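You operate a simulated robot arm through the tools that you are given. There is no shell and no other tool.

The job below is to be done with a simulated robot arm. You get a single attempt, and the scene is never put back.

TASK
Put things in order on the green mat. At the end: two of the vent caps from the green mat are on the mat before the supply; the grey square holder from the green mat stands on top of the crumpled wrap; the green stamp stands on top of the grey screw box; whatever was shut is shut again. Leave all else as you found it, and nothing knocked over. Set down upright: vent cap.

The check looks at the end state, three seconds after you hand in, the way a careful person would. Anything else that was tipped, shoved, dropped, spilled or broken makes it a failure. Lids that push on must go on centred and level and be pressed home; caps that screw on are set level and turned clockwise until they are tight.

THE ROBOT
A 6-joint arm with a two-finger parallel gripper, fixed in place. Base frame: the origin is on the floor under the middle of its stand, x ahead of it, y to its left, z up; the work surface is at about z = 750. Readings come in mm, degrees, newtons and seconds.
With the tool pointing down near the work surface it reaches from about 180 to 640 mm from the base axis. Its first joint turns from -66.0 to 66.0 degrees. Payload 2.7 kg.
The TCP is the grasp point between the finger pads, 23 mm short of the fingertips. In the tool frame z runs along the fingers and y along their closing line. The gripper opens to 94 mm. The fingers are 38 mm wide and 10 mm thick; the gripper's body (54 by 96 mm) begins 39 mm behind the TCP.
Orientation is that of the tool frame in the base frame, as a unit quaternion [x, y, z, w]. With the fingers straight down and closing along the base's y, the tool's x points along the base's -x, its y along +y and its z along -z.

THE INTERFACE
- The arm moves only by the tool servo_tool. Its argument "rows" is a list that holds one entry, the list of rows, each a list of 7 numbers: the shift along the tool's x, y, z in units of 100 mm (1.0 is 100 mm), then the turn, a rotation vector about the tool's x, y, z in units of 180 degrees (1.0 is 180 degrees), then the gripper command, from -1 (fully open) to 1 (shut), values between in proportion. In form: [[[tx, ty, tz, rx, ry, rz, jaw], ...]]. A call has 1 to 20 rows; each row is the pose to reach, as a shift and turn from the pose commanded when the call began, along the tool's axes at that moment. A call with a number of a shift or a turn outside -1 to 1 is refused whole. Each row takes 0.2 s and may step no farther than 50 mm and 8.6 degrees from the row before; otherwise, or with a gripper value out of range, the whole call is refused. A pose out of reach is approached as far as the arm can. The call stops where the force on the tool passes 40 N (or 10 N more than at its start, if that is more) or the arm is blocked; 0.2 s more then pass. Each finger travels about 45 mm/s and halts on what it meets, pressing with about 38 N; the grip force reading is that of the motor and also rises with nothing between the fingers. The clock runs only during rows and for 0.2 s after the last one: add rows that repeat a pose to give the fingers time. It gives the time, the measured TCP pose, the force on the tool (base axes), the opening and the grip force at its end, in the units of the frame above (readings bear some noise), with the torque about the TCP (base axes, N m) and any sound that the robot's microphone picked up.
- Cameras (640 x 400 px; columns grow to the right, rows downward): "scene" is fixed at [83.9, -453, 1386.9]; the picture's right is [0.59, -0.80, 0.00], its down [-0.59, -0.43, -0.68] and it looks along [0.55, 0.41, -0.73] (base axes); focal length 290 px, centre (320, 200). "wrist" rides on the gripper at [86, 16, -75] in the tool frame; the picture's right is [-0.18, 0.98, 0.00], its down [-0.58, -0.11, -0.81] and it looks along [-0.79, -0.15, 0.59] (tool axes); focal length 243 px, centre (320, 200). There is no depth. A picture from a camera that has moved, and an enlarged one, comes with that camera's place and axes in the base frame and with its lens.
- capture(camera): a new picture of that camera. No time passes.
- enlarge(camera, box): a new picture of the part [left, top, right, bottom] of that camera's present view, enlarged. No time passes.
- hand_in(): hands the job in; it is judged then, once.

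Places have to be worked out from the pictures, the camera data and where the tool is seen. Open the gripper and draw the arm clear of the work before you hand the job in, unless the task says otherwise.

The tools are called after "Call:" by a JSON object that holds its "name" and its "arguments". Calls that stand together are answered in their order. servo_tool: Moves the arm, as the interface text tells. Its arguments: {"type":"object","properties":{"rows":{"type":"array","items":{"type":"array","items":{"type":"array","items":{"type":"number"}}}}},"required":["rows"]} The other tools are called the same way: capture (camera) takes a picture; enlarge (camera, box) takes an enlarged picture of a part of a camera's view; hand_in () hands the job in.

At the start:

```text
time_s: 0.0
tcp_pos: [382.7, 174.3, 1016.6]
tcp_rot: [0.0, 1.0, 0.001, 0.0]
contact_force: [-0.4, -0.3, 0.2]
wrist_torque: [0.0, 0.0, 0.03]
opening: 94.0
grip_force: 0.0
```

scene: 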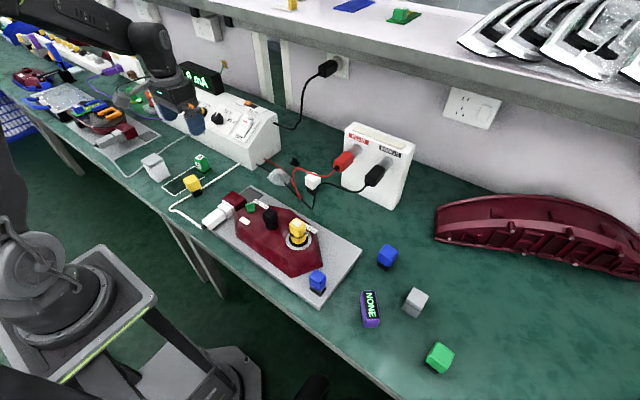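
wrist: 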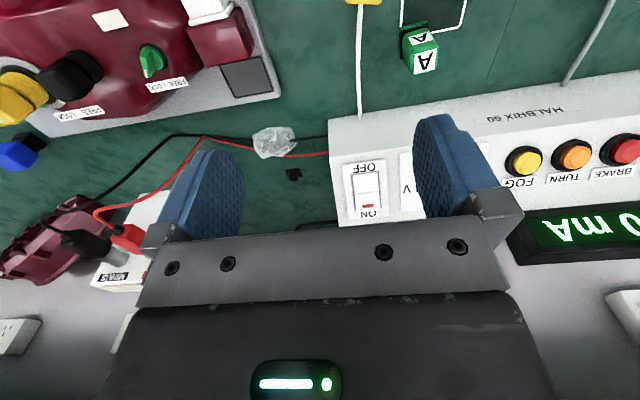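

I start by looking closely at the scene before any movement.

Call:
{"name": "enlarge", "arguments": {"camera": "scene", "box": [100, 80, 340, 230]}}

Call:
{"name": "enlarge", "arguments": {"camera": "scene", "box": [200, 150, 520, 390]}}

Call:
{"name": "enlarge", "arguments": {"camera": "scene", "box": [0, 20, 200, 180]}}

Call:
{"name": "enlarge", "arguments": {"camera": "scene", "box": [320, 0, 640, 200]}}

```text
2.67 times, centred on (220, 155) of scene
camera zoom: at [83.9, -453.0, 1386.9], right [0.59, -0.8, 0.0], down [-0.59, -0.43, -0.68], along [0.55, 0.41, -0.73], focal length 772 px, centre (587, 320)
```

zoom: 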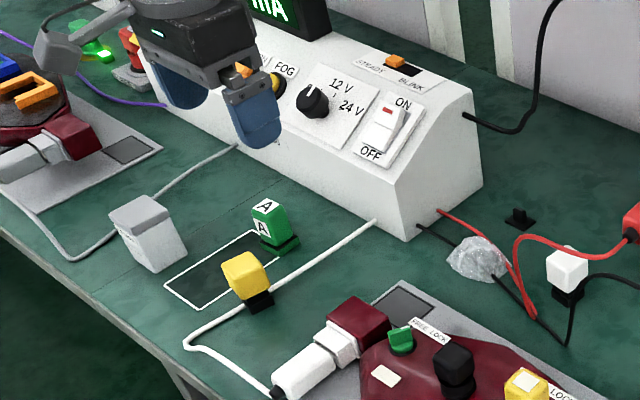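

```text
1.67 times, centred on (360, 270) of scene
camera zoom: at [83.9, -453.0, 1386.9], right [0.59, -0.8, 0.0], down [-0.59, -0.43, -0.68], along [0.55, 0.41, -0.73], focal length 483 px, centre (253, 83)
```

zoom: 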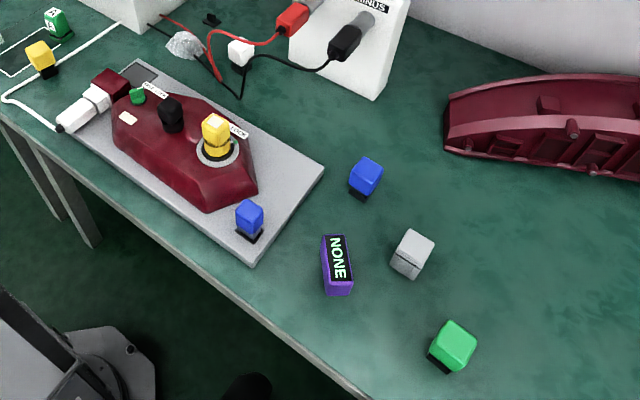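

```text
2.50 times, centred on (100, 100) of scene
camera zoom: at [83.9, -453.0, 1386.9], right [0.59, -0.8, 0.0], down [-0.59, -0.43, -0.68], along [0.55, 0.41, -0.73], focal length 724 px, centre (870, 450)
```

zoom: 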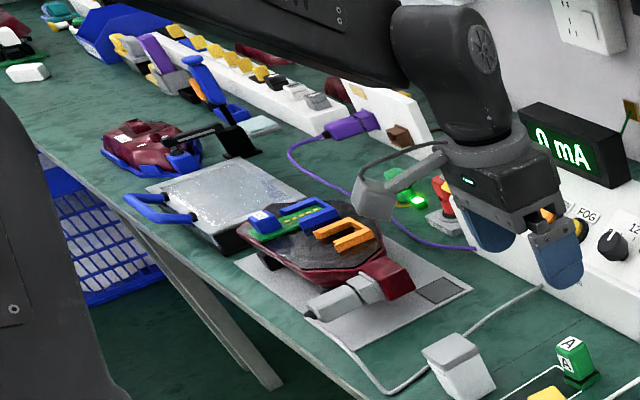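

```text
2.00 times, centred on (480, 100) of scene
camera zoom: at [83.9, -453.0, 1386.9], right [0.59, -0.8, 0.0], down [-0.59, -0.43, -0.68], along [0.55, 0.41, -0.73], focal length 579 px, centre (0, 400)
```

zoom: 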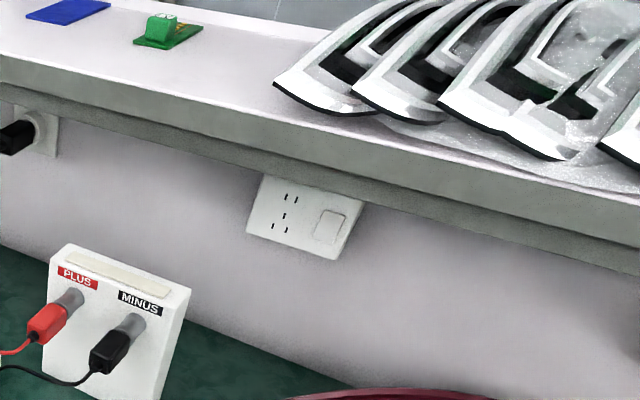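

I need finer detail on each small object, so I zoom further in on each before moving.

Call:
{"name": "enlarge", "arguments": {"camera": "scene", "box": [130, 140, 226, 200]}}

Call:
{"name": "enlarge", "arguments": {"camera": "scene", "box": [250, 140, 346, 200]}}

Call:
{"name": "enlarge", "arguments": {"camera": "scene", "box": [350, 230, 470, 380]}}

Call:
{"name": "enlarge", "arguments": {"camera": "scene", "box": [200, 180, 350, 300]}}

Call:
{"name": "enlarge", "arguments": {"camera": "wrist", "box": [0, 0, 320, 200]}}

Call:
{"name": "enlarge", "arguments": {"camera": "wrist", "box": [320, 0, 640, 200]}}

```text
6.67 times, centred on (178, 170) of scene
camera zoom: at [83.9, -453.0, 1386.9], right [0.59, -0.8, 0.0], down [-0.59, -0.43, -0.68], along [0.55, 0.41, -0.73], focal length 1931 px, centre (1267, 400)
```

zoom: 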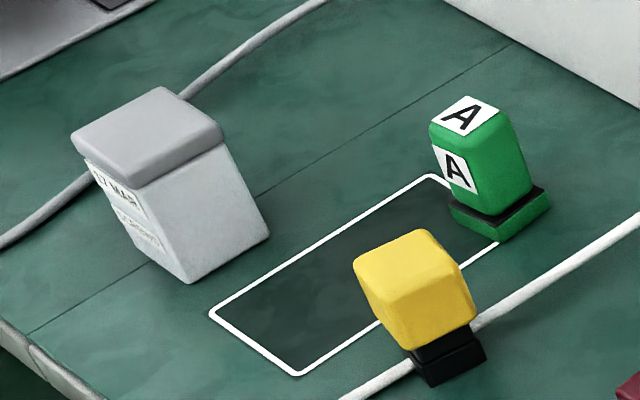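

```text
6.67 times, centred on (298, 170) of scene
camera zoom: at [83.9, -453.0, 1386.9], right [0.59, -0.8, 0.0], down [-0.59, -0.43, -0.68], along [0.55, 0.41, -0.73], focal length 1931 px, centre (467, 400)
```

zoom: 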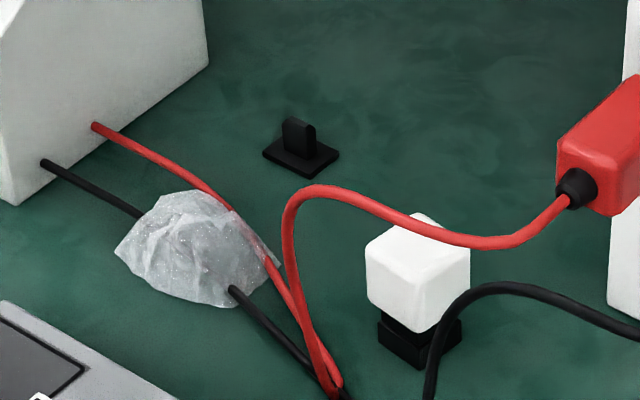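

```text
2.67 times, centred on (410, 305) of scene
camera zoom: at [83.9, -453.0, 1386.9], right [0.59, -0.8, 0.0], down [-0.59, -0.43, -0.68], along [0.55, 0.41, -0.73], focal length 772 px, centre (80, -80)
```

zoom: 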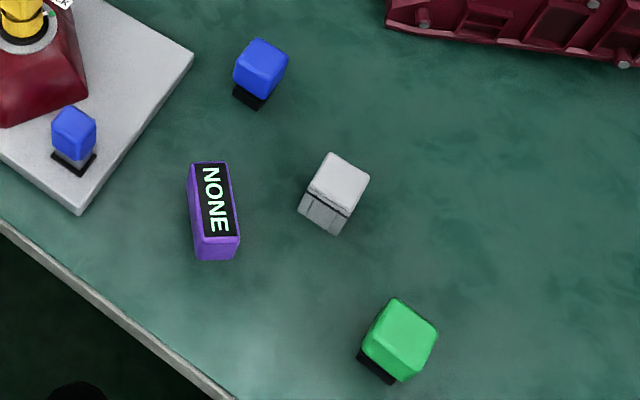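

```text
3.33 times, centred on (275, 240) of scene
camera zoom: at [83.9, -453.0, 1386.9], right [0.59, -0.8, 0.0], down [-0.59, -0.43, -0.68], along [0.55, 0.41, -0.73], focal length 966 px, centre (470, 67)
```

zoom: 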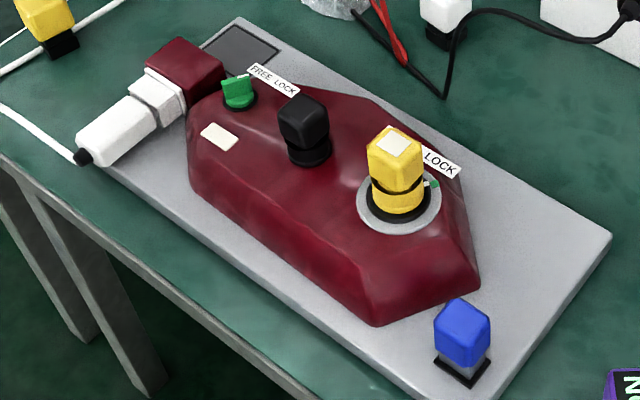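

```text
2.00 times, centred on (160, 100) of wrist
camera zoom: at [296.9, 188.7, 1092.4], right [0.18, 0.98, 0.0], down [0.58, -0.11, 0.81], along [0.79, -0.15, -0.59], focal length 485 px, centre (640, 400)
```

zoom: 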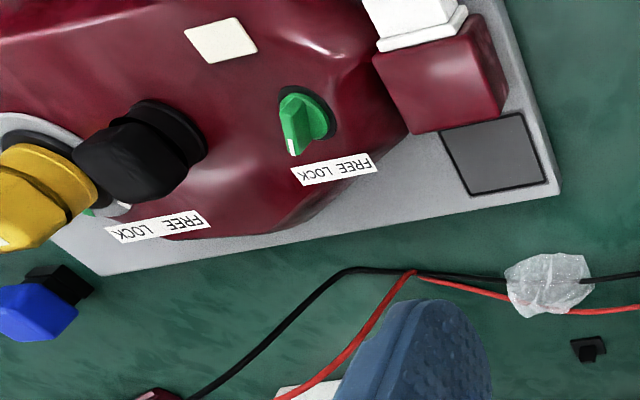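

```text
2.00 times, centred on (480, 100) of wrist
camera zoom: at [296.9, 188.7, 1092.4], right [0.18, 0.98, 0.0], down [0.58, -0.11, 0.81], along [0.79, -0.15, -0.59], focal length 485 px, centre (0, 400)
```

zoom: 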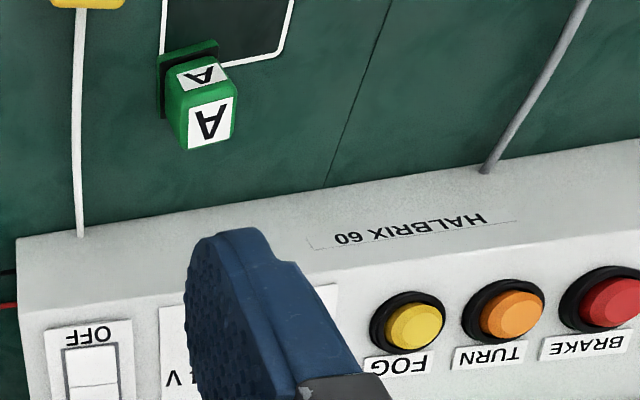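

The white-outlined mat sits at about x 313–435, y 266–333. The stamp with "A" is near (446, 290), the grey lidded box near (340, 384) and the wrap near (559, 54). I'll move high over the left area to read labels with the wrist camera.

Call:
{"name": "servo_tool", "arguments": {"rows": [[[0.3, 0.25, 0, 0, 0, 0, -1], [0.6, 0.5, 0, 0, 0, 0, -1], [0.8, 0.75, 0, 0, 0, 0, -1], [0.9, 1.0, 0, 0, 0, 0, -1]]]}}

```text
time_s: 1.0
tcp_pos: [293.8, 274.1, 1016.9]
tcp_rot: [0.0, 1.0, 0.001, 0.0]
contact_force: [0.6, 1.0, -0.1]
wrist_torque: [-0.01, 0.02, -0.01]
opening: 94.1
grip_force: 0.0
```

The arm followed well to (294, 274, 1017). I take a wrist picture of the mat area.

Call:
{"name": "capture", "arguments": {"camera": "wrist"}}

Call:
{"name": "enlarge", "arguments": {"camera": "wrist", "box": [160, 0, 480, 200]}}

Call:
{"name": "capture", "arguments": {"camera": "scene"}}

```text
taken
camera wrist: at [207.1, 288.3, 1092.6], right [0.18, 0.98, 0.0], down [0.58, -0.11, 0.81], along [0.79, -0.15, -0.59], focal length 243 px, centre (320, 200)
```

wrist: 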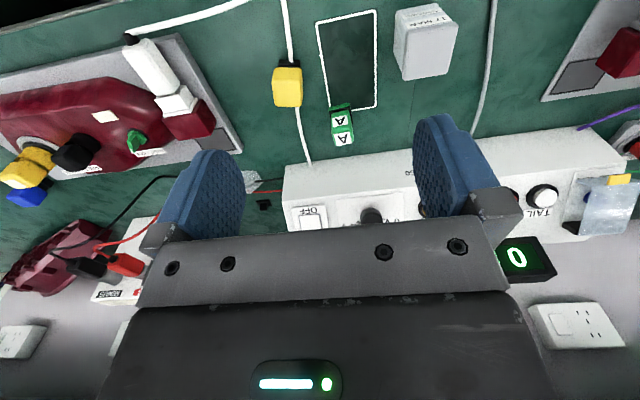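

```text
2.00 times, centred on (320, 100) of wrist
camera zoom: at [207.1, 288.3, 1092.6], right [0.18, 0.98, 0.0], down [0.58, -0.11, 0.81], along [0.79, -0.15, -0.59], focal length 485 px, centre (320, 400)
```

zoom: 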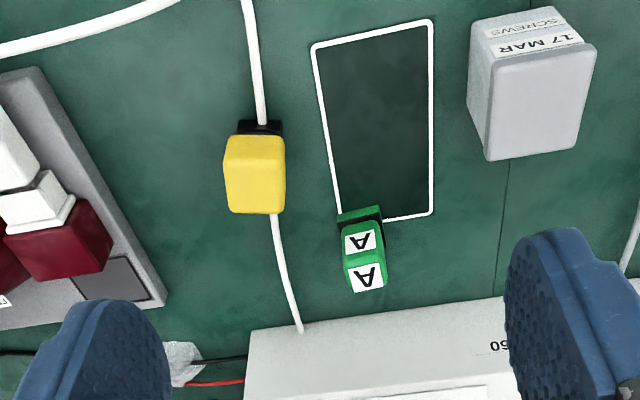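

```text
taken
```

scene: 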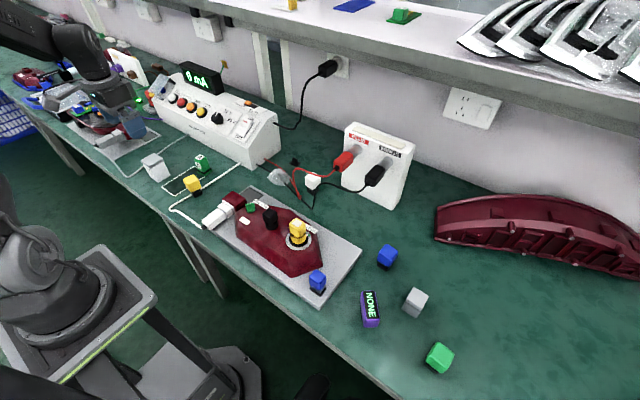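

The box label reads "SCREWS 17 MAR", so that is the grey screw box, and the outlined mat measures x 313–436, y 264–334. I zoom in on the yellow piece, the stamp and the box for detail.

Call:
{"name": "enlarge", "arguments": {"camera": "wrist", "box": [260, 50, 370, 150]}}

Call:
{"name": "enlarge", "arguments": {"camera": "wrist", "box": [380, 0, 470, 90]}}

Call:
{"name": "enlarge", "arguments": {"camera": "scene", "box": [0, 40, 160, 140]}}

Call:
{"name": "enlarge", "arguments": {"camera": "scene", "box": [140, 60, 300, 200]}}

```text
4.00 times, centred on (315, 100) of wrist
camera zoom: at [207.1, 288.3, 1092.6], right [0.18, 0.98, 0.0], down [0.58, -0.11, 0.81], along [0.79, -0.15, -0.59], focal length 970 px, centre (340, 600)
```

zoom: 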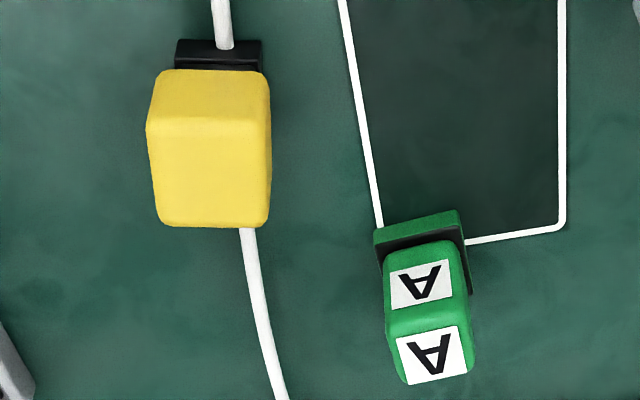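

```text
4.44 times, centred on (425, 45) of wrist
camera zoom: at [207.1, 288.3, 1092.6], right [0.18, 0.98, 0.0], down [0.58, -0.11, 0.81], along [0.79, -0.15, -0.59], focal length 1078 px, centre (-147, 889)
```

zoom: 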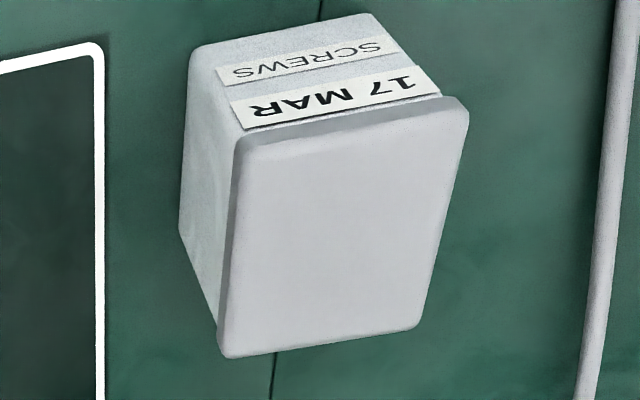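

```text
4.00 times, centred on (80, 90) of scene
camera zoom: at [83.9, -453.0, 1386.9], right [0.59, -0.8, 0.0], down [-0.59, -0.43, -0.68], along [0.55, 0.41, -0.73], focal length 1159 px, centre (1280, 640)
```

zoom: 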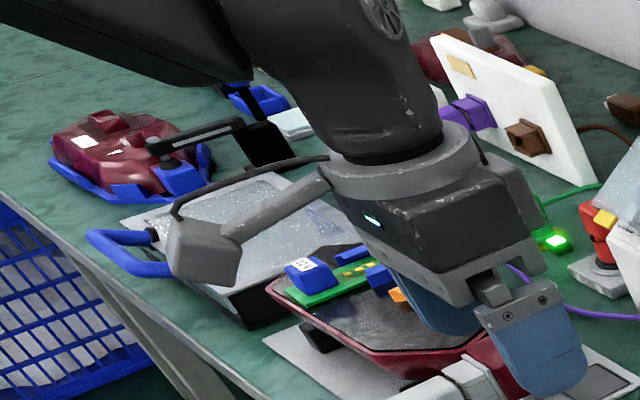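

```text
2.86 times, centred on (220, 130) of scene
camera zoom: at [83.9, -453.0, 1386.9], right [0.59, -0.8, 0.0], down [-0.59, -0.43, -0.68], along [0.55, 0.41, -0.73], focal length 828 px, centre (606, 400)
```

zoom: 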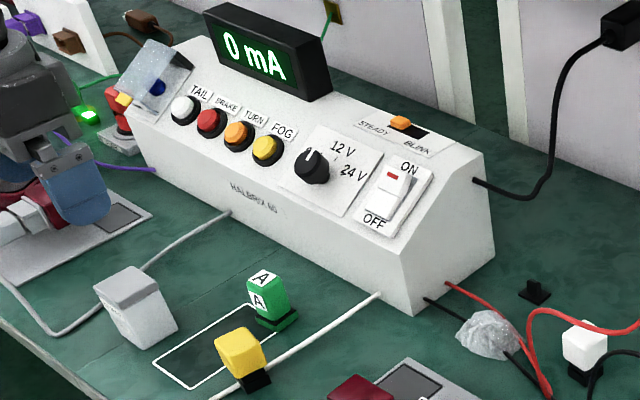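

The yellow piece is a cube on a black base, and the "A" stamp and screw box are clear. I still have to identify the other candidates, so I swing toward the middle and right while staying high.

Call:
{"name": "servo_tool", "arguments": {"rows": [[[0, -0.4, 0, 0, 0, 0, -1], [0, -0.8, 0, 0, 0, 0, -1], [-0.1, -1.0, 0, 0, 0, 0, -1]]]}}

Call:
{"name": "servo_tool", "arguments": {"rows": [[[-0.1, -0.4, 0.1, 0, 0, 0, -1], [-0.3, -0.8, 0.2, 0, 0, 0, -1], [-0.5, -1.0, 0.3, 0, 0, 0, -1]]]}}

Call:
{"name": "capture", "arguments": {"camera": "wrist"}}

```text
time_s: 1.8
tcp_pos: [300.7, 175.9, 1015.6]
tcp_rot: [-0.001, 1.0, 0.0, 0.0]
contact_force: [0.6, -0.9, 0.2]
wrist_torque: [0.0, 0.0, 0.0]
opening: 93.9
grip_force: 0.1
```

```text
time_s: 2.6
tcp_pos: [353.7, 74.5, 987.0]
tcp_rot: [0.0, 1.0, 0.001, 0.0]
contact_force: [-0.3, -0.7, 0.3]
wrist_torque: [0.03, 0.01, -0.04]
opening: 94.2
grip_force: 0.0
```

```text
taken
camera wrist: at [267.8, 88.9, 1062.3], right [0.18, 0.98, 0.0], down [0.58, -0.11, 0.81], along [0.79, -0.15, -0.59], focal length 243 px, centre (320, 200)
```

wrist: 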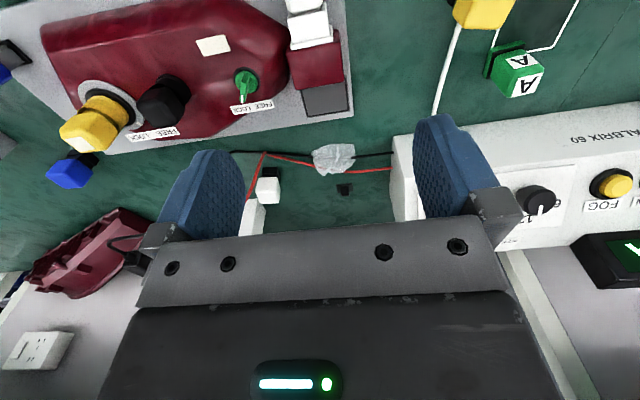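

The wrap, the white piece and the small black finned piece are all in view between the fingers. I zoom in on them and on the maroon housing.

Call:
{"name": "enlarge", "arguments": {"camera": "wrist", "box": [230, 130, 420, 240]}}

Call:
{"name": "enlarge", "arguments": {"camera": "wrist", "box": [0, 0, 350, 200]}}

Call:
{"name": "enlarge", "arguments": {"camera": "wrist", "box": [200, 60, 280, 110]}}

```text
3.37 times, centred on (325, 185) of wrist
camera zoom: at [267.8, 88.9, 1062.3], right [0.18, 0.98, 0.0], down [0.58, -0.11, 0.81], along [0.79, -0.15, -0.59], focal length 817 px, centre (303, 250)
```

zoom: 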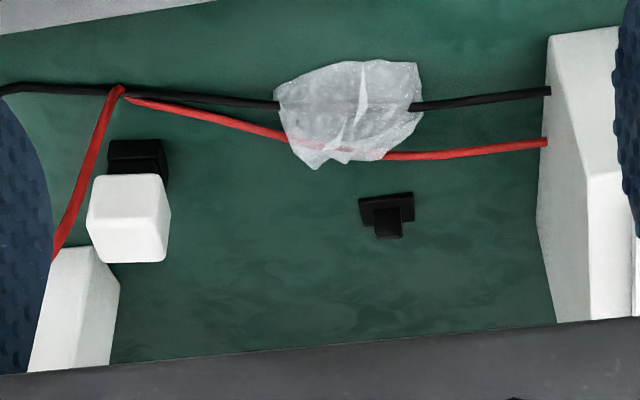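

```text
1.83 times, centred on (175, 100) of wrist
camera zoom: at [267.8, 88.9, 1062.3], right [0.18, 0.98, 0.0], down [0.58, -0.11, 0.81], along [0.79, -0.15, -0.59], focal length 444 px, centre (585, 383)
```

zoom: 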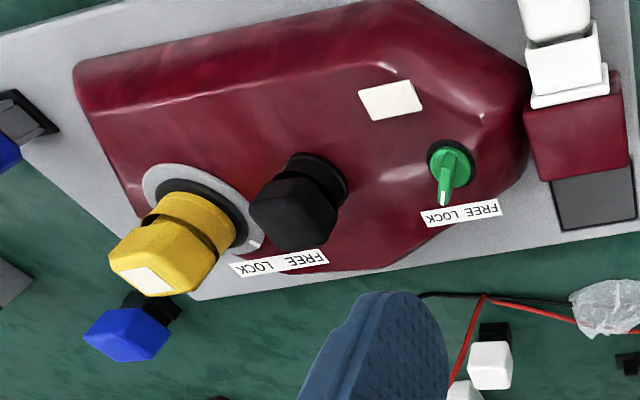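

```text
8.00 times, centred on (240, 85) of wrist
camera zoom: at [267.8, 88.9, 1062.3], right [0.18, 0.98, 0.0], down [0.58, -0.11, 0.81], along [0.79, -0.15, -0.59], focal length 1941 px, centre (960, 1120)
```

zoom: 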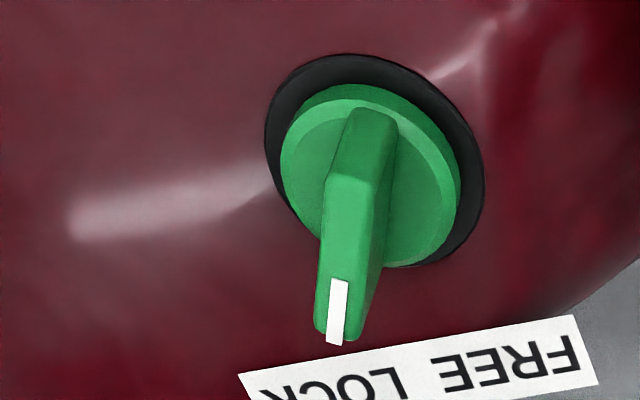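

Next I look at the right-hand side, where the grey cube, the blue and green cubes, the purple piece and the blue piece on the board stand. I move right and start yawing the tool outward.

Call:
{"name": "servo_tool", "arguments": {"rows": [[[0.1, -0.4, -0.1, 0, 0, 0, -1], [0.3, -0.8, -0.2, 0, 0, 0, -1], [0.5, -1.0, -0.3, 0, 0, 0, -1]]]}}

Call:
{"name": "servo_tool", "arguments": {"rows": [[[0, -0.4, 0, 0, 0, 0.04, -1], [0, -0.8, 0, 0, 0, 0.08, -1], [0, -1.0, 0, 0, 0, 0.12, -1], [0, -1.0, 0, 0, 0, 0.16, -1], [0, -1.0, 0, 0, 0, 0.2, -1], [0, -1.0, 0, 0, 0, 0.24, -1]]]}}

Call:
{"name": "capture", "arguments": {"camera": "wrist"}}

```text
time_s: 3.4
tcp_pos: [302.4, -26.3, 1016.1]
tcp_rot: [0.0, 1.0, 0.001, 0.0]
contact_force: [0.6, -0.7, 0.0]
wrist_torque: [0.04, -0.02, 0.0]
opening: 94.4
grip_force: 0.1
```

```text
time_s: 4.8
tcp_pos: [303.5, -125.9, 1016.0]
tcp_rot: [0.37, 0.929, 0.0, 0.0]
contact_force: [-1.2, -0.5, 0.6]
wrist_torque: [0.0, 0.0, -0.02]
opening: 93.9
grip_force: 0.1
```

```text
taken
camera wrist: at [251.9, -56.1, 1092.3], right [0.81, 0.59, 0.0], down [0.35, -0.48, 0.81], along [0.47, -0.65, -0.59], focal length 243 px, centre (320, 200)
```

wrist: 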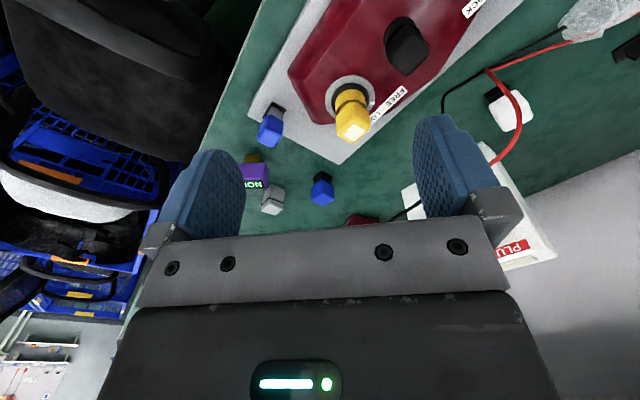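

The grey cube looks ribbed, unlike the plain coloured cubes. I move closer to the right-hand group.

Call:
{"name": "servo_tool", "arguments": {"rows": [[[-0.3, -0.25, 0, 0, 0, 0, -1], [-0.6, -0.5, 0, 0, 0, 0, -1], [-0.8, -0.7, 0.1, 0, 0, 0, -1], [-1.0, -0.8, 0.2, 0, 0, 0, -1]]]}}

Call:
{"name": "capture", "arguments": {"camera": "wrist"}}

Call:
{"name": "enlarge", "arguments": {"camera": "wrist", "box": [120, 20, 440, 220]}}

```text
time_s: 5.8
tcp_pos: [318.9, -253.6, 995.7]
tcp_rot: [0.368, 0.93, 0.0, 0.0]
contact_force: [0.3, -0.3, 0.4]
wrist_torque: [-0.03, -0.01, 0.01]
opening: 93.9
grip_force: 0.0
```

```text
taken
camera wrist: at [268.1, -184.0, 1072.2], right [0.81, 0.59, 0.0], down [0.35, -0.48, 0.81], along [0.48, -0.65, -0.59], focal length 243 px, centre (320, 200)
```

wrist: 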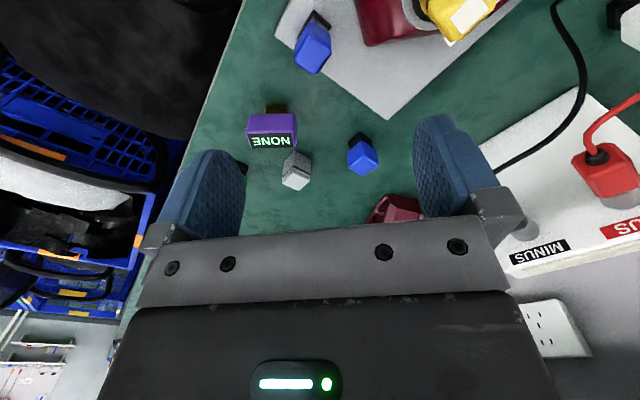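

```text
2.00 times, centred on (280, 120) of wrist
camera zoom: at [268.1, -184.0, 1072.2], right [0.81, 0.59, 0.0], down [0.35, -0.48, 0.81], along [0.48, -0.65, -0.59], focal length 485 px, centre (400, 360)
```

zoom: 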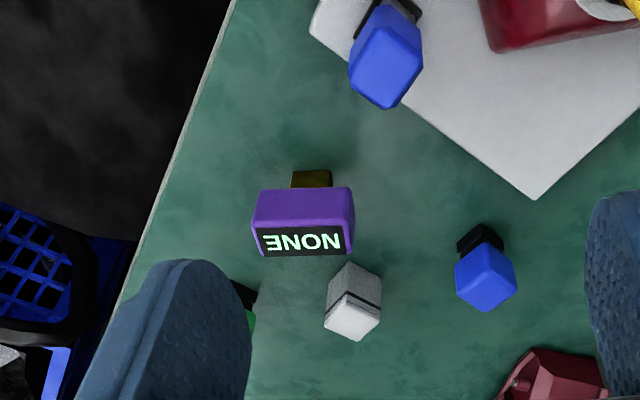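

The purple piece is evidently a stamp ("NONE") and the "A" piece its green sibling. The grey cube has a dark seam, so I zoom hard on it.

Call:
{"name": "enlarge", "arguments": {"camera": "wrist", "box": [270, 140, 326, 200]}}

Call:
{"name": "enlarge", "arguments": {"camera": "wrist", "box": [330, 120, 400, 190]}}

Call:
{"name": "enlarge", "arguments": {"camera": "wrist", "box": [280, 0, 350, 80]}}

Call:
{"name": "enlarge", "arguments": {"camera": "scene", "box": [390, 280, 440, 325]}}

Call:
{"name": "enlarge", "arguments": {"camera": "scene", "box": [415, 330, 470, 385]}}

Call:
{"name": "enlarge", "arguments": {"camera": "scene", "box": [280, 150, 330, 200]}}

```text
6.67 times, centred on (298, 170) of wrist
camera zoom: at [268.1, -184.0, 1072.2], right [0.81, 0.59, 0.0], down [0.35, -0.48, 0.81], along [0.48, -0.65, -0.59], focal length 1618 px, centre (467, 400)
```

zoom: 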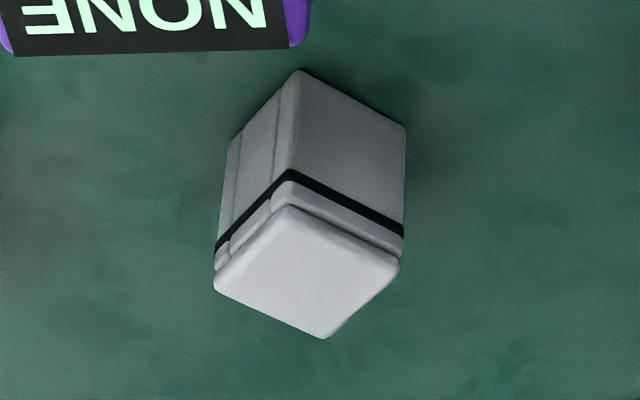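

```text
5.71 times, centred on (365, 155) of wrist
camera zoom: at [268.1, -184.0, 1072.2], right [0.81, 0.59, 0.0], down [0.35, -0.48, 0.81], along [0.48, -0.65, -0.59], focal length 1386 px, centre (63, 457)
```

zoom: 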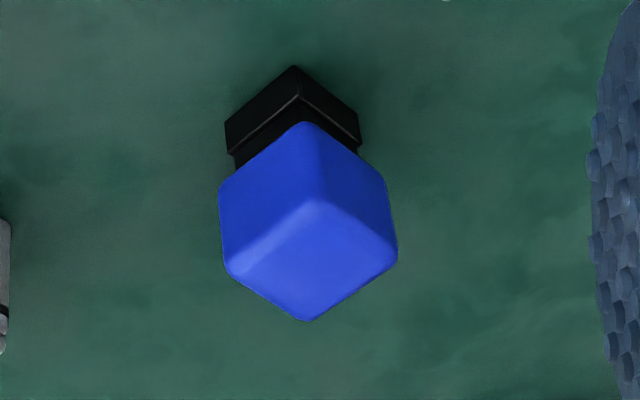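

```text
5.00 times, centred on (315, 40) of wrist
camera zoom: at [268.1, -184.0, 1072.2], right [0.81, 0.59, 0.0], down [0.35, -0.48, 0.81], along [0.48, -0.65, -0.59], focal length 1213 px, centre (345, 1000)
```

zoom: 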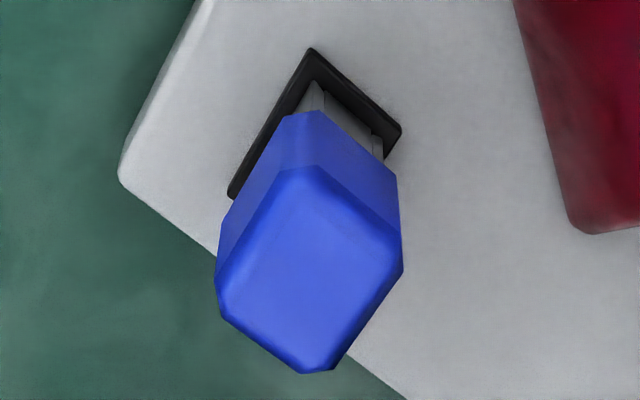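

```text
8.89 times, centred on (415, 302) of scene
camera zoom: at [83.9, -453.0, 1386.8], right [0.59, -0.8, 0.0], down [-0.59, -0.43, -0.68], along [0.55, 0.41, -0.73], focal length 2575 px, centre (-524, -711)
```

zoom: 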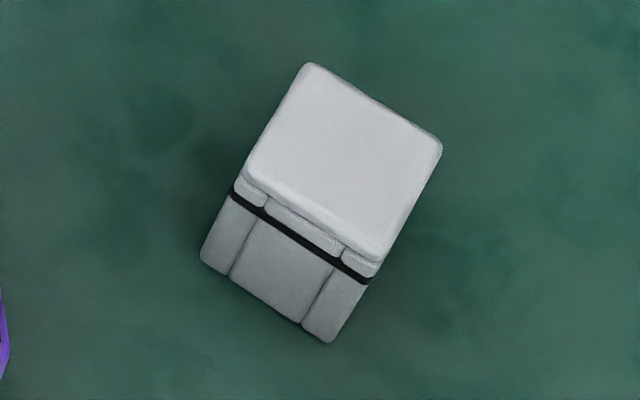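

```text
7.27 times, centred on (442, 358) of scene
camera zoom: at [83.9, -453.0, 1386.8], right [0.59, -0.8, 0.0], down [-0.59, -0.43, -0.68], along [0.55, 0.41, -0.73], focal length 2107 px, centre (-571, -946)
```

zoom: 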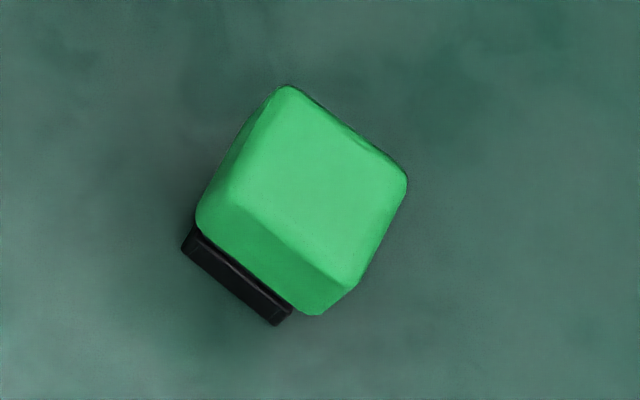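

```text
8.00 times, centred on (305, 175) of scene
camera zoom: at [83.9, -453.0, 1386.8], right [0.59, -0.8, 0.0], down [-0.59, -0.43, -0.68], along [0.55, 0.41, -0.73], focal length 2318 px, centre (440, 400)
```

zoom: 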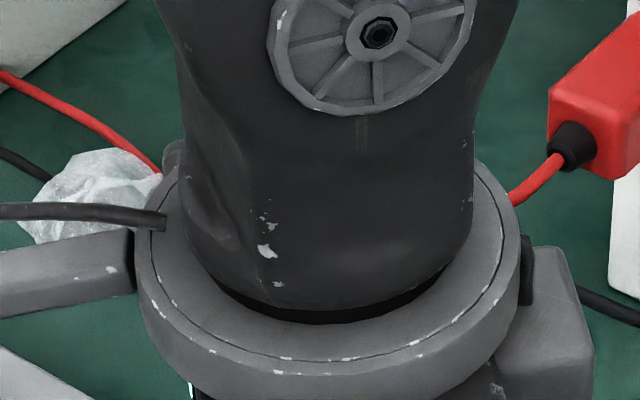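

The grey cube has a ribbed body with a black seal, which fits a square push-in holder. I check the racks on the far left and the rest of the table for what counts as a vent cap.

Call:
{"name": "enlarge", "arguments": {"camera": "scene", "box": [0, 20, 130, 100]}}

Call:
{"name": "enlarge", "arguments": {"camera": "scene", "box": [0, 20, 70, 64]}}

Call:
{"name": "enlarge", "arguments": {"camera": "scene", "box": [60, 40, 160, 104]}}

Call:
{"name": "enlarge", "arguments": {"camera": "scene", "box": [40, 90, 160, 165]}}

Call:
{"name": "enlarge", "arguments": {"camera": "scene", "box": [320, 0, 450, 40]}}

Call:
{"name": "enlarge", "arguments": {"camera": "scene", "box": [420, 180, 640, 290]}}

```text
4.92 times, centred on (65, 60) of scene
camera zoom: at [83.9, -453.0, 1386.8], right [0.59, -0.8, 0.0], down [-0.59, -0.43, -0.68], along [0.55, 0.41, -0.73], focal length 1426 px, centre (1575, 889)
```

zoom: 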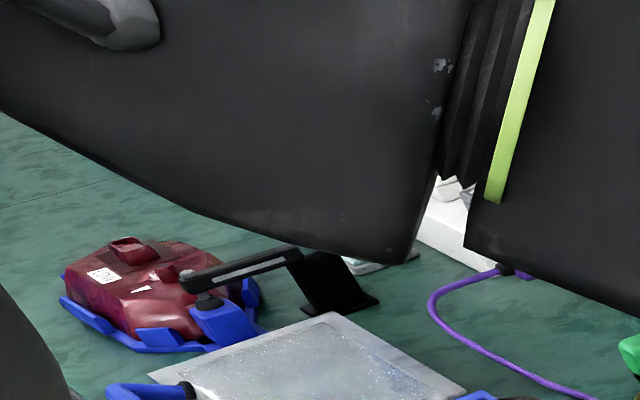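

```text
9.09 times, centred on (35, 42) of scene
camera zoom: at [83.9, -453.0, 1386.8], right [0.59, -0.8, 0.0], down [-0.59, -0.43, -0.68], along [0.55, 0.41, -0.73], focal length 2634 px, centre (2911, 1636)
```

zoom: 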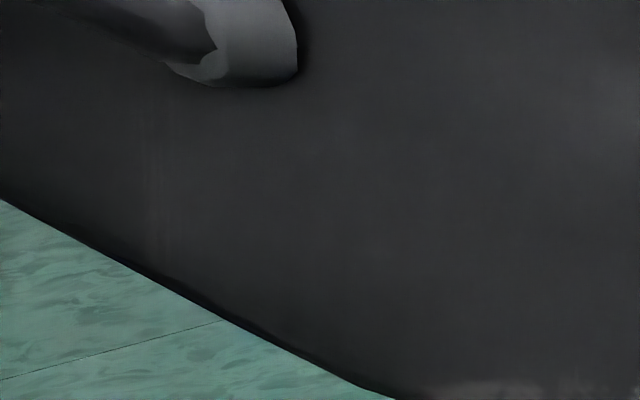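

```text
6.25 times, centred on (110, 72) of scene
camera zoom: at [83.9, -453.0, 1386.8], right [0.59, -0.8, 0.0], down [-0.59, -0.43, -0.68], along [0.55, 0.41, -0.73], focal length 1811 px, centre (1632, 1000)
```

zoom: 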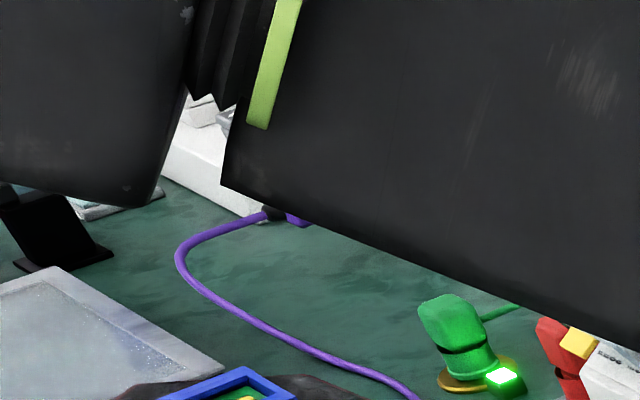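

```text
5.33 times, centred on (100, 128) of scene
camera zoom: at [83.9, -453.0, 1386.8], right [0.59, -0.8, 0.0], down [-0.59, -0.43, -0.68], along [0.55, 0.41, -0.73], focal length 1545 px, centre (1493, 587)
```

zoom: 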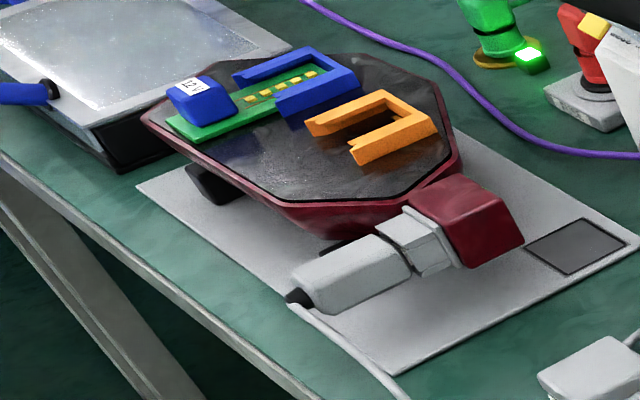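

```text
4.92 times, centred on (385, 20) of scene
camera zoom: at [83.9, -453.0, 1386.8], right [0.59, -0.8, 0.0], down [-0.59, -0.43, -0.68], along [0.55, 0.41, -0.73], focal length 1426 px, centre (0, 1086)
```

zoom: 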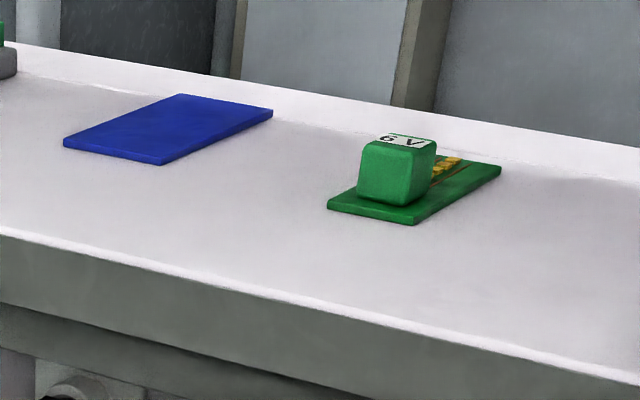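

```text
2.91 times, centred on (530, 235) of scene
camera zoom: at [83.9, -453.0, 1386.8], right [0.59, -0.8, 0.0], down [-0.59, -0.43, -0.68], along [0.55, 0.41, -0.73], focal length 843 px, centre (-291, 98)
```

zoom: 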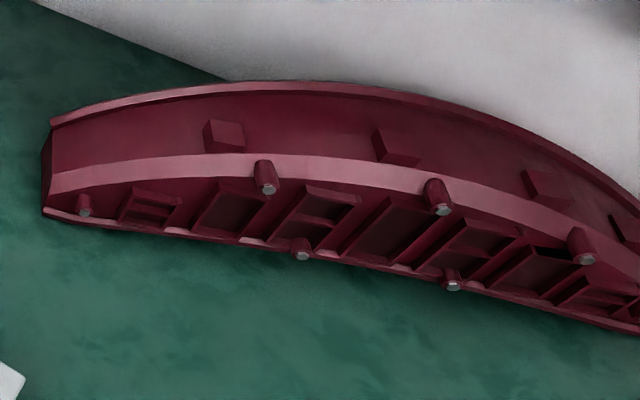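

I need a closer look at the blue cube and its neighbours, so I lower the camera toward them. The fingertips stay above 900 mm, well over everything there.

Call:
{"name": "servo_tool", "arguments": {"rows": [[[-0.25, 0.0, 0.2, 0, 0, 0, -1], [-0.5, 0.05, 0.45, 0, 0, 0, -1], [-0.76, 0.08, 0.66, 0, 0, 0, -1]]]}}

Call:
{"name": "capture", "arguments": {"camera": "wrist"}}

Call:
{"name": "enlarge", "arguments": {"camera": "wrist", "box": [180, 20, 420, 220]}}

```text
time_s: 6.6
tcp_pos: [382.6, -300.8, 930.5]
tcp_rot: [0.368, 0.93, 0.001, 0.0]
contact_force: [1.0, 0.1, 0.1]
wrist_torque: [-0.03, -0.02, 0.02]
opening: 94.0
grip_force: 0.1
```

```text
taken
camera wrist: at [330.5, -231.2, 1005.6], right [0.81, 0.59, 0.0], down [0.35, -0.48, 0.81], along [0.48, -0.65, -0.59], focal length 243 px, centre (320, 200)
```

wrist: 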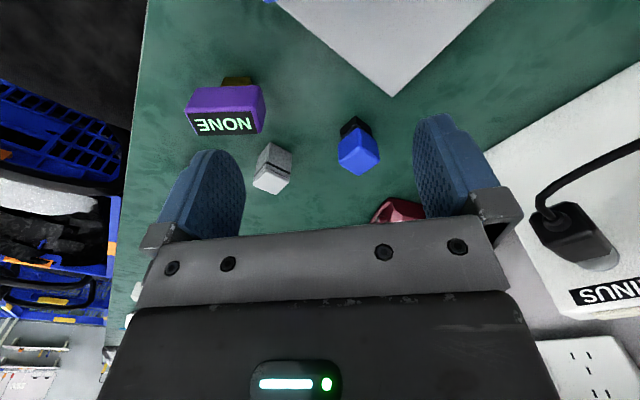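

```text
2.00 times, centred on (300, 120) of wrist
camera zoom: at [330.5, -231.2, 1005.6], right [0.81, 0.59, 0.0], down [0.35, -0.48, 0.81], along [0.48, -0.65, -0.59], focal length 485 px, centre (360, 360)
```

zoom: 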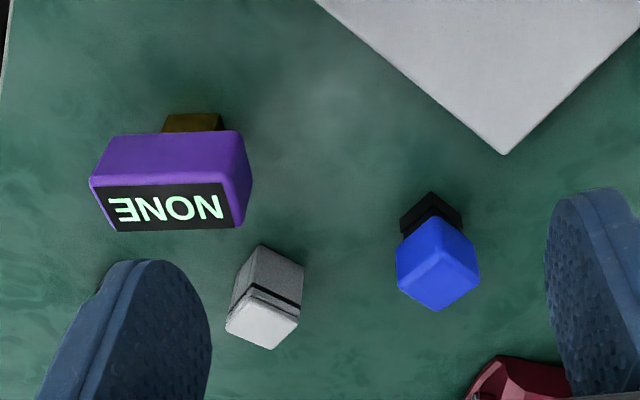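

I enlarge each piece from this closer position.

Call:
{"name": "enlarge", "arguments": {"camera": "wrist", "box": [325, 105, 395, 180]}}

Call:
{"name": "enlarge", "arguments": {"camera": "wrist", "box": [240, 130, 310, 200]}}

Call:
{"name": "enlarge", "arguments": {"camera": "wrist", "box": [170, 60, 280, 150]}}

```text
5.33 times, centred on (360, 142) of wrist
camera zoom: at [330.5, -231.2, 1005.6], right [0.81, 0.59, 0.0], down [0.35, -0.48, 0.81], along [0.48, -0.65, -0.59], focal length 1294 px, centre (107, 507)
```

zoom: 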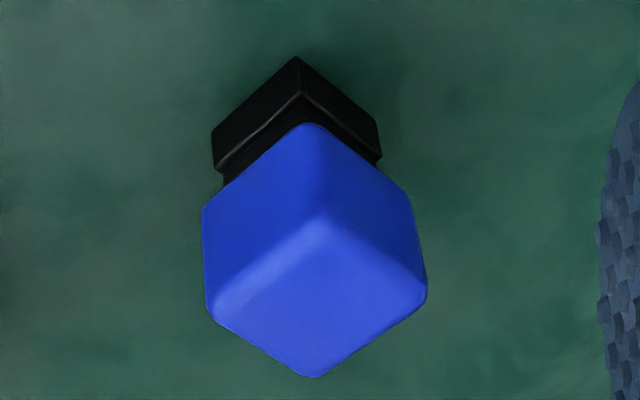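

```text
5.71 times, centred on (275, 165) of wrist
camera zoom: at [330.5, -231.2, 1005.6], right [0.81, 0.59, 0.0], down [0.35, -0.48, 0.81], along [0.48, -0.65, -0.59], focal length 1386 px, centre (577, 400)
```

zoom: 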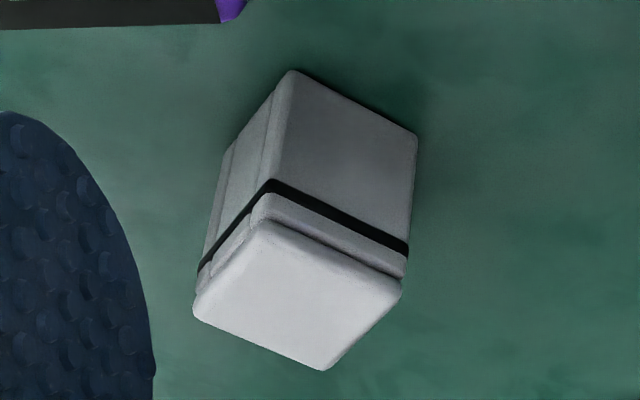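

```text
4.44 times, centred on (225, 105) of wrist
camera zoom: at [330.5, -231.2, 1005.6], right [0.81, 0.59, 0.0], down [0.35, -0.48, 0.81], along [0.48, -0.65, -0.59], focal length 1078 px, centre (742, 622)
```

zoom: 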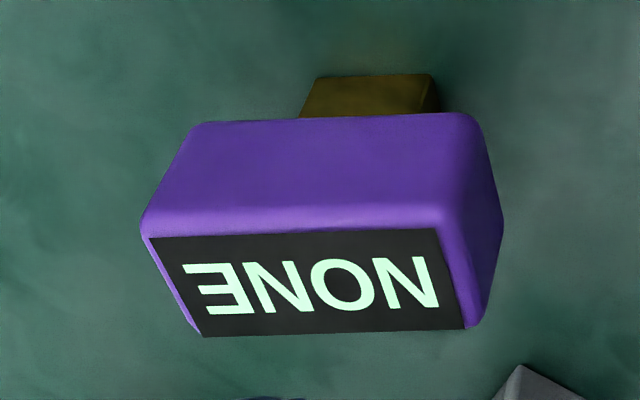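

The grey cube is about 35×35×50 mm at (422, -463). I'll now inspect the white cube, the small finned black piece and the wrap up close, returning the yaw to zero on the way.

Call:
{"name": "servo_tool", "arguments": {"rows": [[[0.2, 0.2, -0.3, 0, 0, -0.04, -1], [0.45, 0.45, -0.5, 0, 0, -0.08, -1], [0.7, 0.7, -0.6, 0, 0, -0.12, -1], [0.89, 0.95, -0.6, 0, 0, -0.16, -1], [0.89, 0.95, -0.6, 0, 0, -0.2, -1], [0.89, 0.95, -0.6, 0, 0, -0.24, -1]]]}}

Call:
{"name": "servo_tool", "arguments": {"rows": [[[-0.2, 0.4, 0, 0, 0, 0, -1], [-0.4, 0.8, 0.1, 0, 0, 0, -1], [-0.6, 1.0, 0.2, 0, 0, 0, -1]]]}}

Call:
{"name": "servo_tool", "arguments": {"rows": [[[-0.2, 0.4, 0.1, 0, 0, 0, -1], [-0.4, 0.8, 0.2, 0, 0, 0, -1], [-0.5, 1.0, 0.4, 0, 0, 0, -1]]]}}

Call:
{"name": "capture", "arguments": {"camera": "wrist"}}

Call:
{"name": "capture", "arguments": {"camera": "scene"}}

```text
time_s: 8.0
tcp_pos: [382.6, -169.7, 988.9]
tcp_rot: [-0.001, 1.0, 0.001, 0.0]
contact_force: [0.5, 0.3, 0.0]
wrist_torque: [0.0, -0.01, 0.02]
opening: 94.1
grip_force: 0.1
```

```text
time_s: 8.8
tcp_pos: [440.6, -69.3, 970.2]
tcp_rot: [-0.001, 1.0, 0.001, 0.0]
contact_force: [0.2, -0.5, 0.0]
wrist_torque: [-0.01, 0.02, -0.03]
opening: 94.2
grip_force: 0.0
```

```text
time_s: 9.6
tcp_pos: [490.5, 31.6, 931.6]
tcp_rot: [0.001, 1.0, 0.0, 0.0]
contact_force: [-0.9, 0.6, 0.8]
wrist_torque: [0.03, 0.01, 0.01]
opening: 94.2
grip_force: 0.0
```

```text
taken
camera wrist: at [404.8, 46.1, 1006.9], right [0.18, 0.98, 0.0], down [0.58, -0.11, 0.81], along [0.79, -0.15, -0.59], focal length 243 px, centre (320, 200)
```

wrist: 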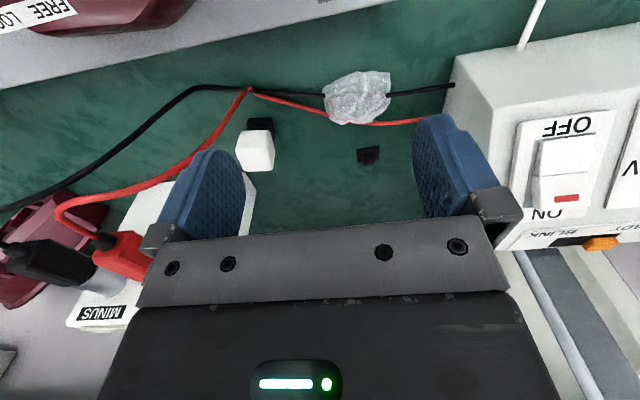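

```text
taken
```

scene: 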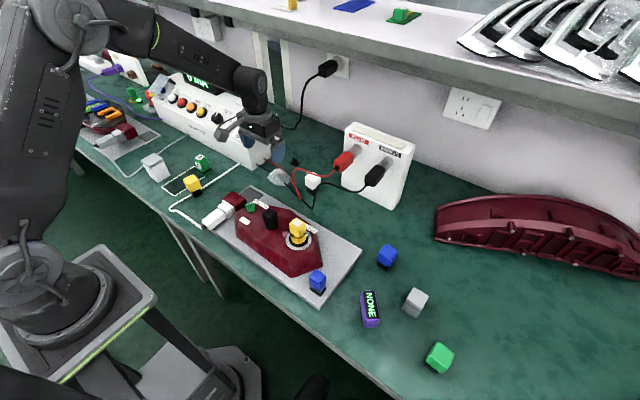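

The wrap and white cube are well framed here. I enlarge the wrap, the white cube and the finned piece.

Call:
{"name": "enlarge", "arguments": {"camera": "wrist", "box": [310, 55, 410, 135]}}

Call:
{"name": "enlarge", "arguments": {"camera": "wrist", "box": [225, 105, 290, 185]}}

Call:
{"name": "enlarge", "arguments": {"camera": "wrist", "box": [345, 135, 395, 175]}}

Call:
{"name": "enlarge", "arguments": {"camera": "scene", "box": [75, 40, 165, 110]}}

```text
5.00 times, centred on (360, 95) of wrist
camera zoom: at [404.8, 46.1, 1006.9], right [0.18, 0.98, 0.0], down [0.58, -0.11, 0.81], along [0.79, -0.15, -0.59], focal length 1213 px, centre (120, 725)
```

zoom: 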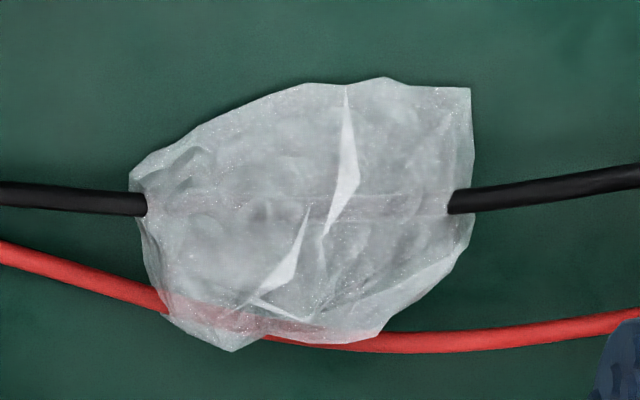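

```text
5.00 times, centred on (258, 145) of wrist
camera zoom: at [404.8, 46.1, 1006.9], right [0.18, 0.98, 0.0], down [0.58, -0.11, 0.81], along [0.79, -0.15, -0.59], focal length 1213 px, centre (632, 475)
```

zoom: 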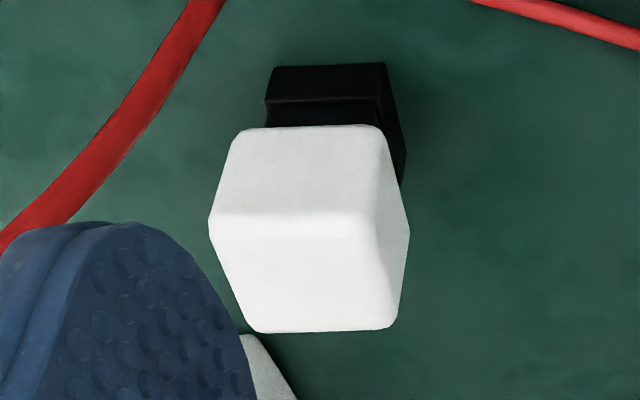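

```text
10.00 times, centred on (370, 155) of wrist
camera zoom: at [404.8, 46.1, 1006.9], right [0.18, 0.98, 0.0], down [0.58, -0.11, 0.81], along [0.79, -0.15, -0.59], focal length 2426 px, centre (-180, 650)
```

zoom: 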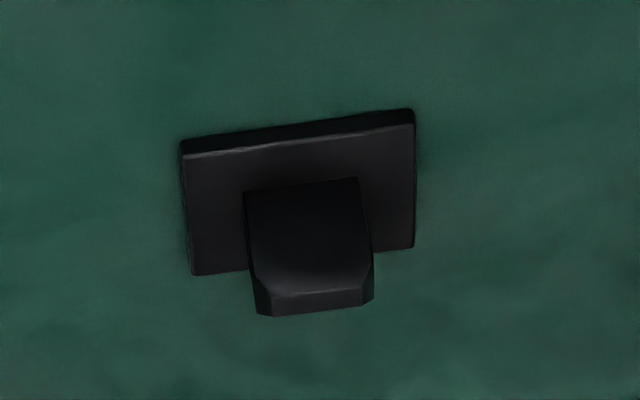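

```text
5.71 times, centred on (120, 75) of scene
camera zoom: at [83.9, -453.0, 1386.9], right [0.59, -0.8, 0.0], down [-0.59, -0.43, -0.68], along [0.55, 0.41, -0.73], focal length 1655 px, centre (1463, 914)
```

zoom: 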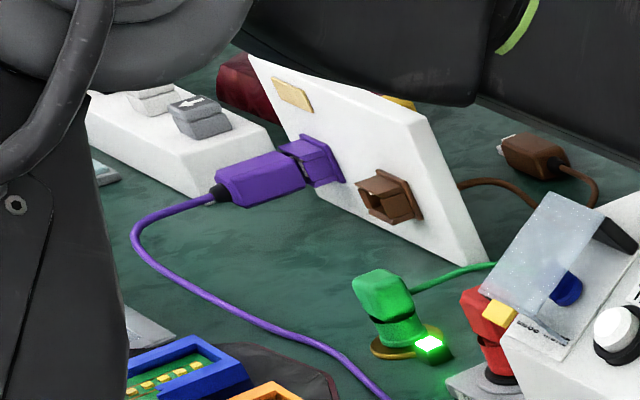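

The wrap looks like a low crumpled sheet over the cables, and the finned black piece lies at about (650, 70), at the edge of reach. Before deciding which pieces are vent caps, I look left with the wrist camera to see the racks and other parts.

Call:
{"name": "servo_tool", "arguments": {"rows": [[[0.3, 0.2, -0.3, 0, 0, 0, -1], [0.6, 0.5, -0.6, 0, 0, 0, -1], [0.8, 0.7, -0.8, 0, 0, 0, -1], [1.0, 1.0, -0.9, 0, 0, 0, -1]]]}}

Call:
{"name": "servo_tool", "arguments": {"rows": [[[0.2, 0.2, 0, 0, 0, -0.045, -1], [0.4, 0.4, 0, 0, 0, -0.09, -1], [0.6, 0.6, 0, 0, 0, -0.135, -1], [0.7, 0.8, 0, 0, 0, -0.18, -1], [0.8, 0.9, 0, 0, 0, -0.225, -1], [0.8, 1.0, 0, 0, 0, -0.27, -1], [0.8, 1.0, 0, 0, 0, -0.315, -1]]]}}

Call:
{"name": "capture", "arguments": {"camera": "wrist"}}

```text
refused: row 2 steps farther than a row can; nothing moved
```

```text
time_s: 11.2
tcp_pos: [410.1, 131.5, 929.9]
tcp_rot: [-0.476, 0.879, 0.0, 0.0]
contact_force: [0.4, 0.1, 0.6]
wrist_torque: [-0.01, 0.01, 0.0]
opening: 93.5
grip_force: 0.0
```

```text
taken
camera wrist: at [351.1, 66.2, 1006.3], right [-0.72, 0.69, 0.0], down [0.41, 0.43, 0.81], along [0.56, 0.58, -0.59], focal length 243 px, centre (320, 200)
```

wrist: 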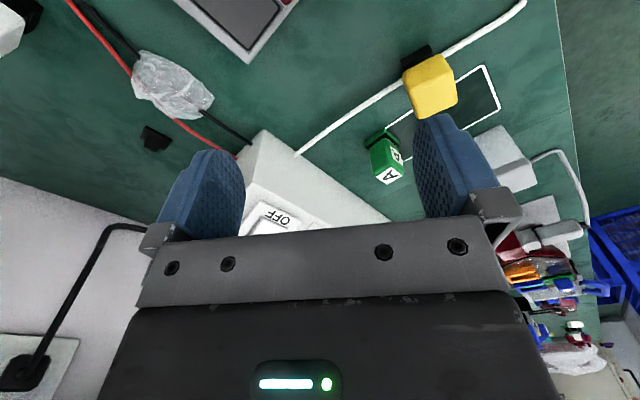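

The first call was refused for too large a step; only the second ran, and nothing was touched. I raise the arm and shift left in smaller steps.

Call:
{"name": "servo_tool", "arguments": {"rows": [[[0.0, 0.0, -0.4, 0, 0, 0, -1], [0.0, 0.3, -0.7, 0, 0, -0.02, -1], [0.0, 0.6, -0.9, 0, 0, -0.04, -1], [0.0, 0.9, -0.9, 0, 0, -0.08, -1], [0.0, 0.9, -0.9, 0, 0, -0.12, -1]]]}}

```text
time_s: 12.4
tcp_pos: [337.4, 180.8, 1020.4]
tcp_rot: [-0.633, 0.774, 0.0, 0.001]
contact_force: [0.5, 1.0, 0.2]
wrist_torque: [0.03, 0.02, 0.02]
opening: 94.2
grip_force: 0.1
```

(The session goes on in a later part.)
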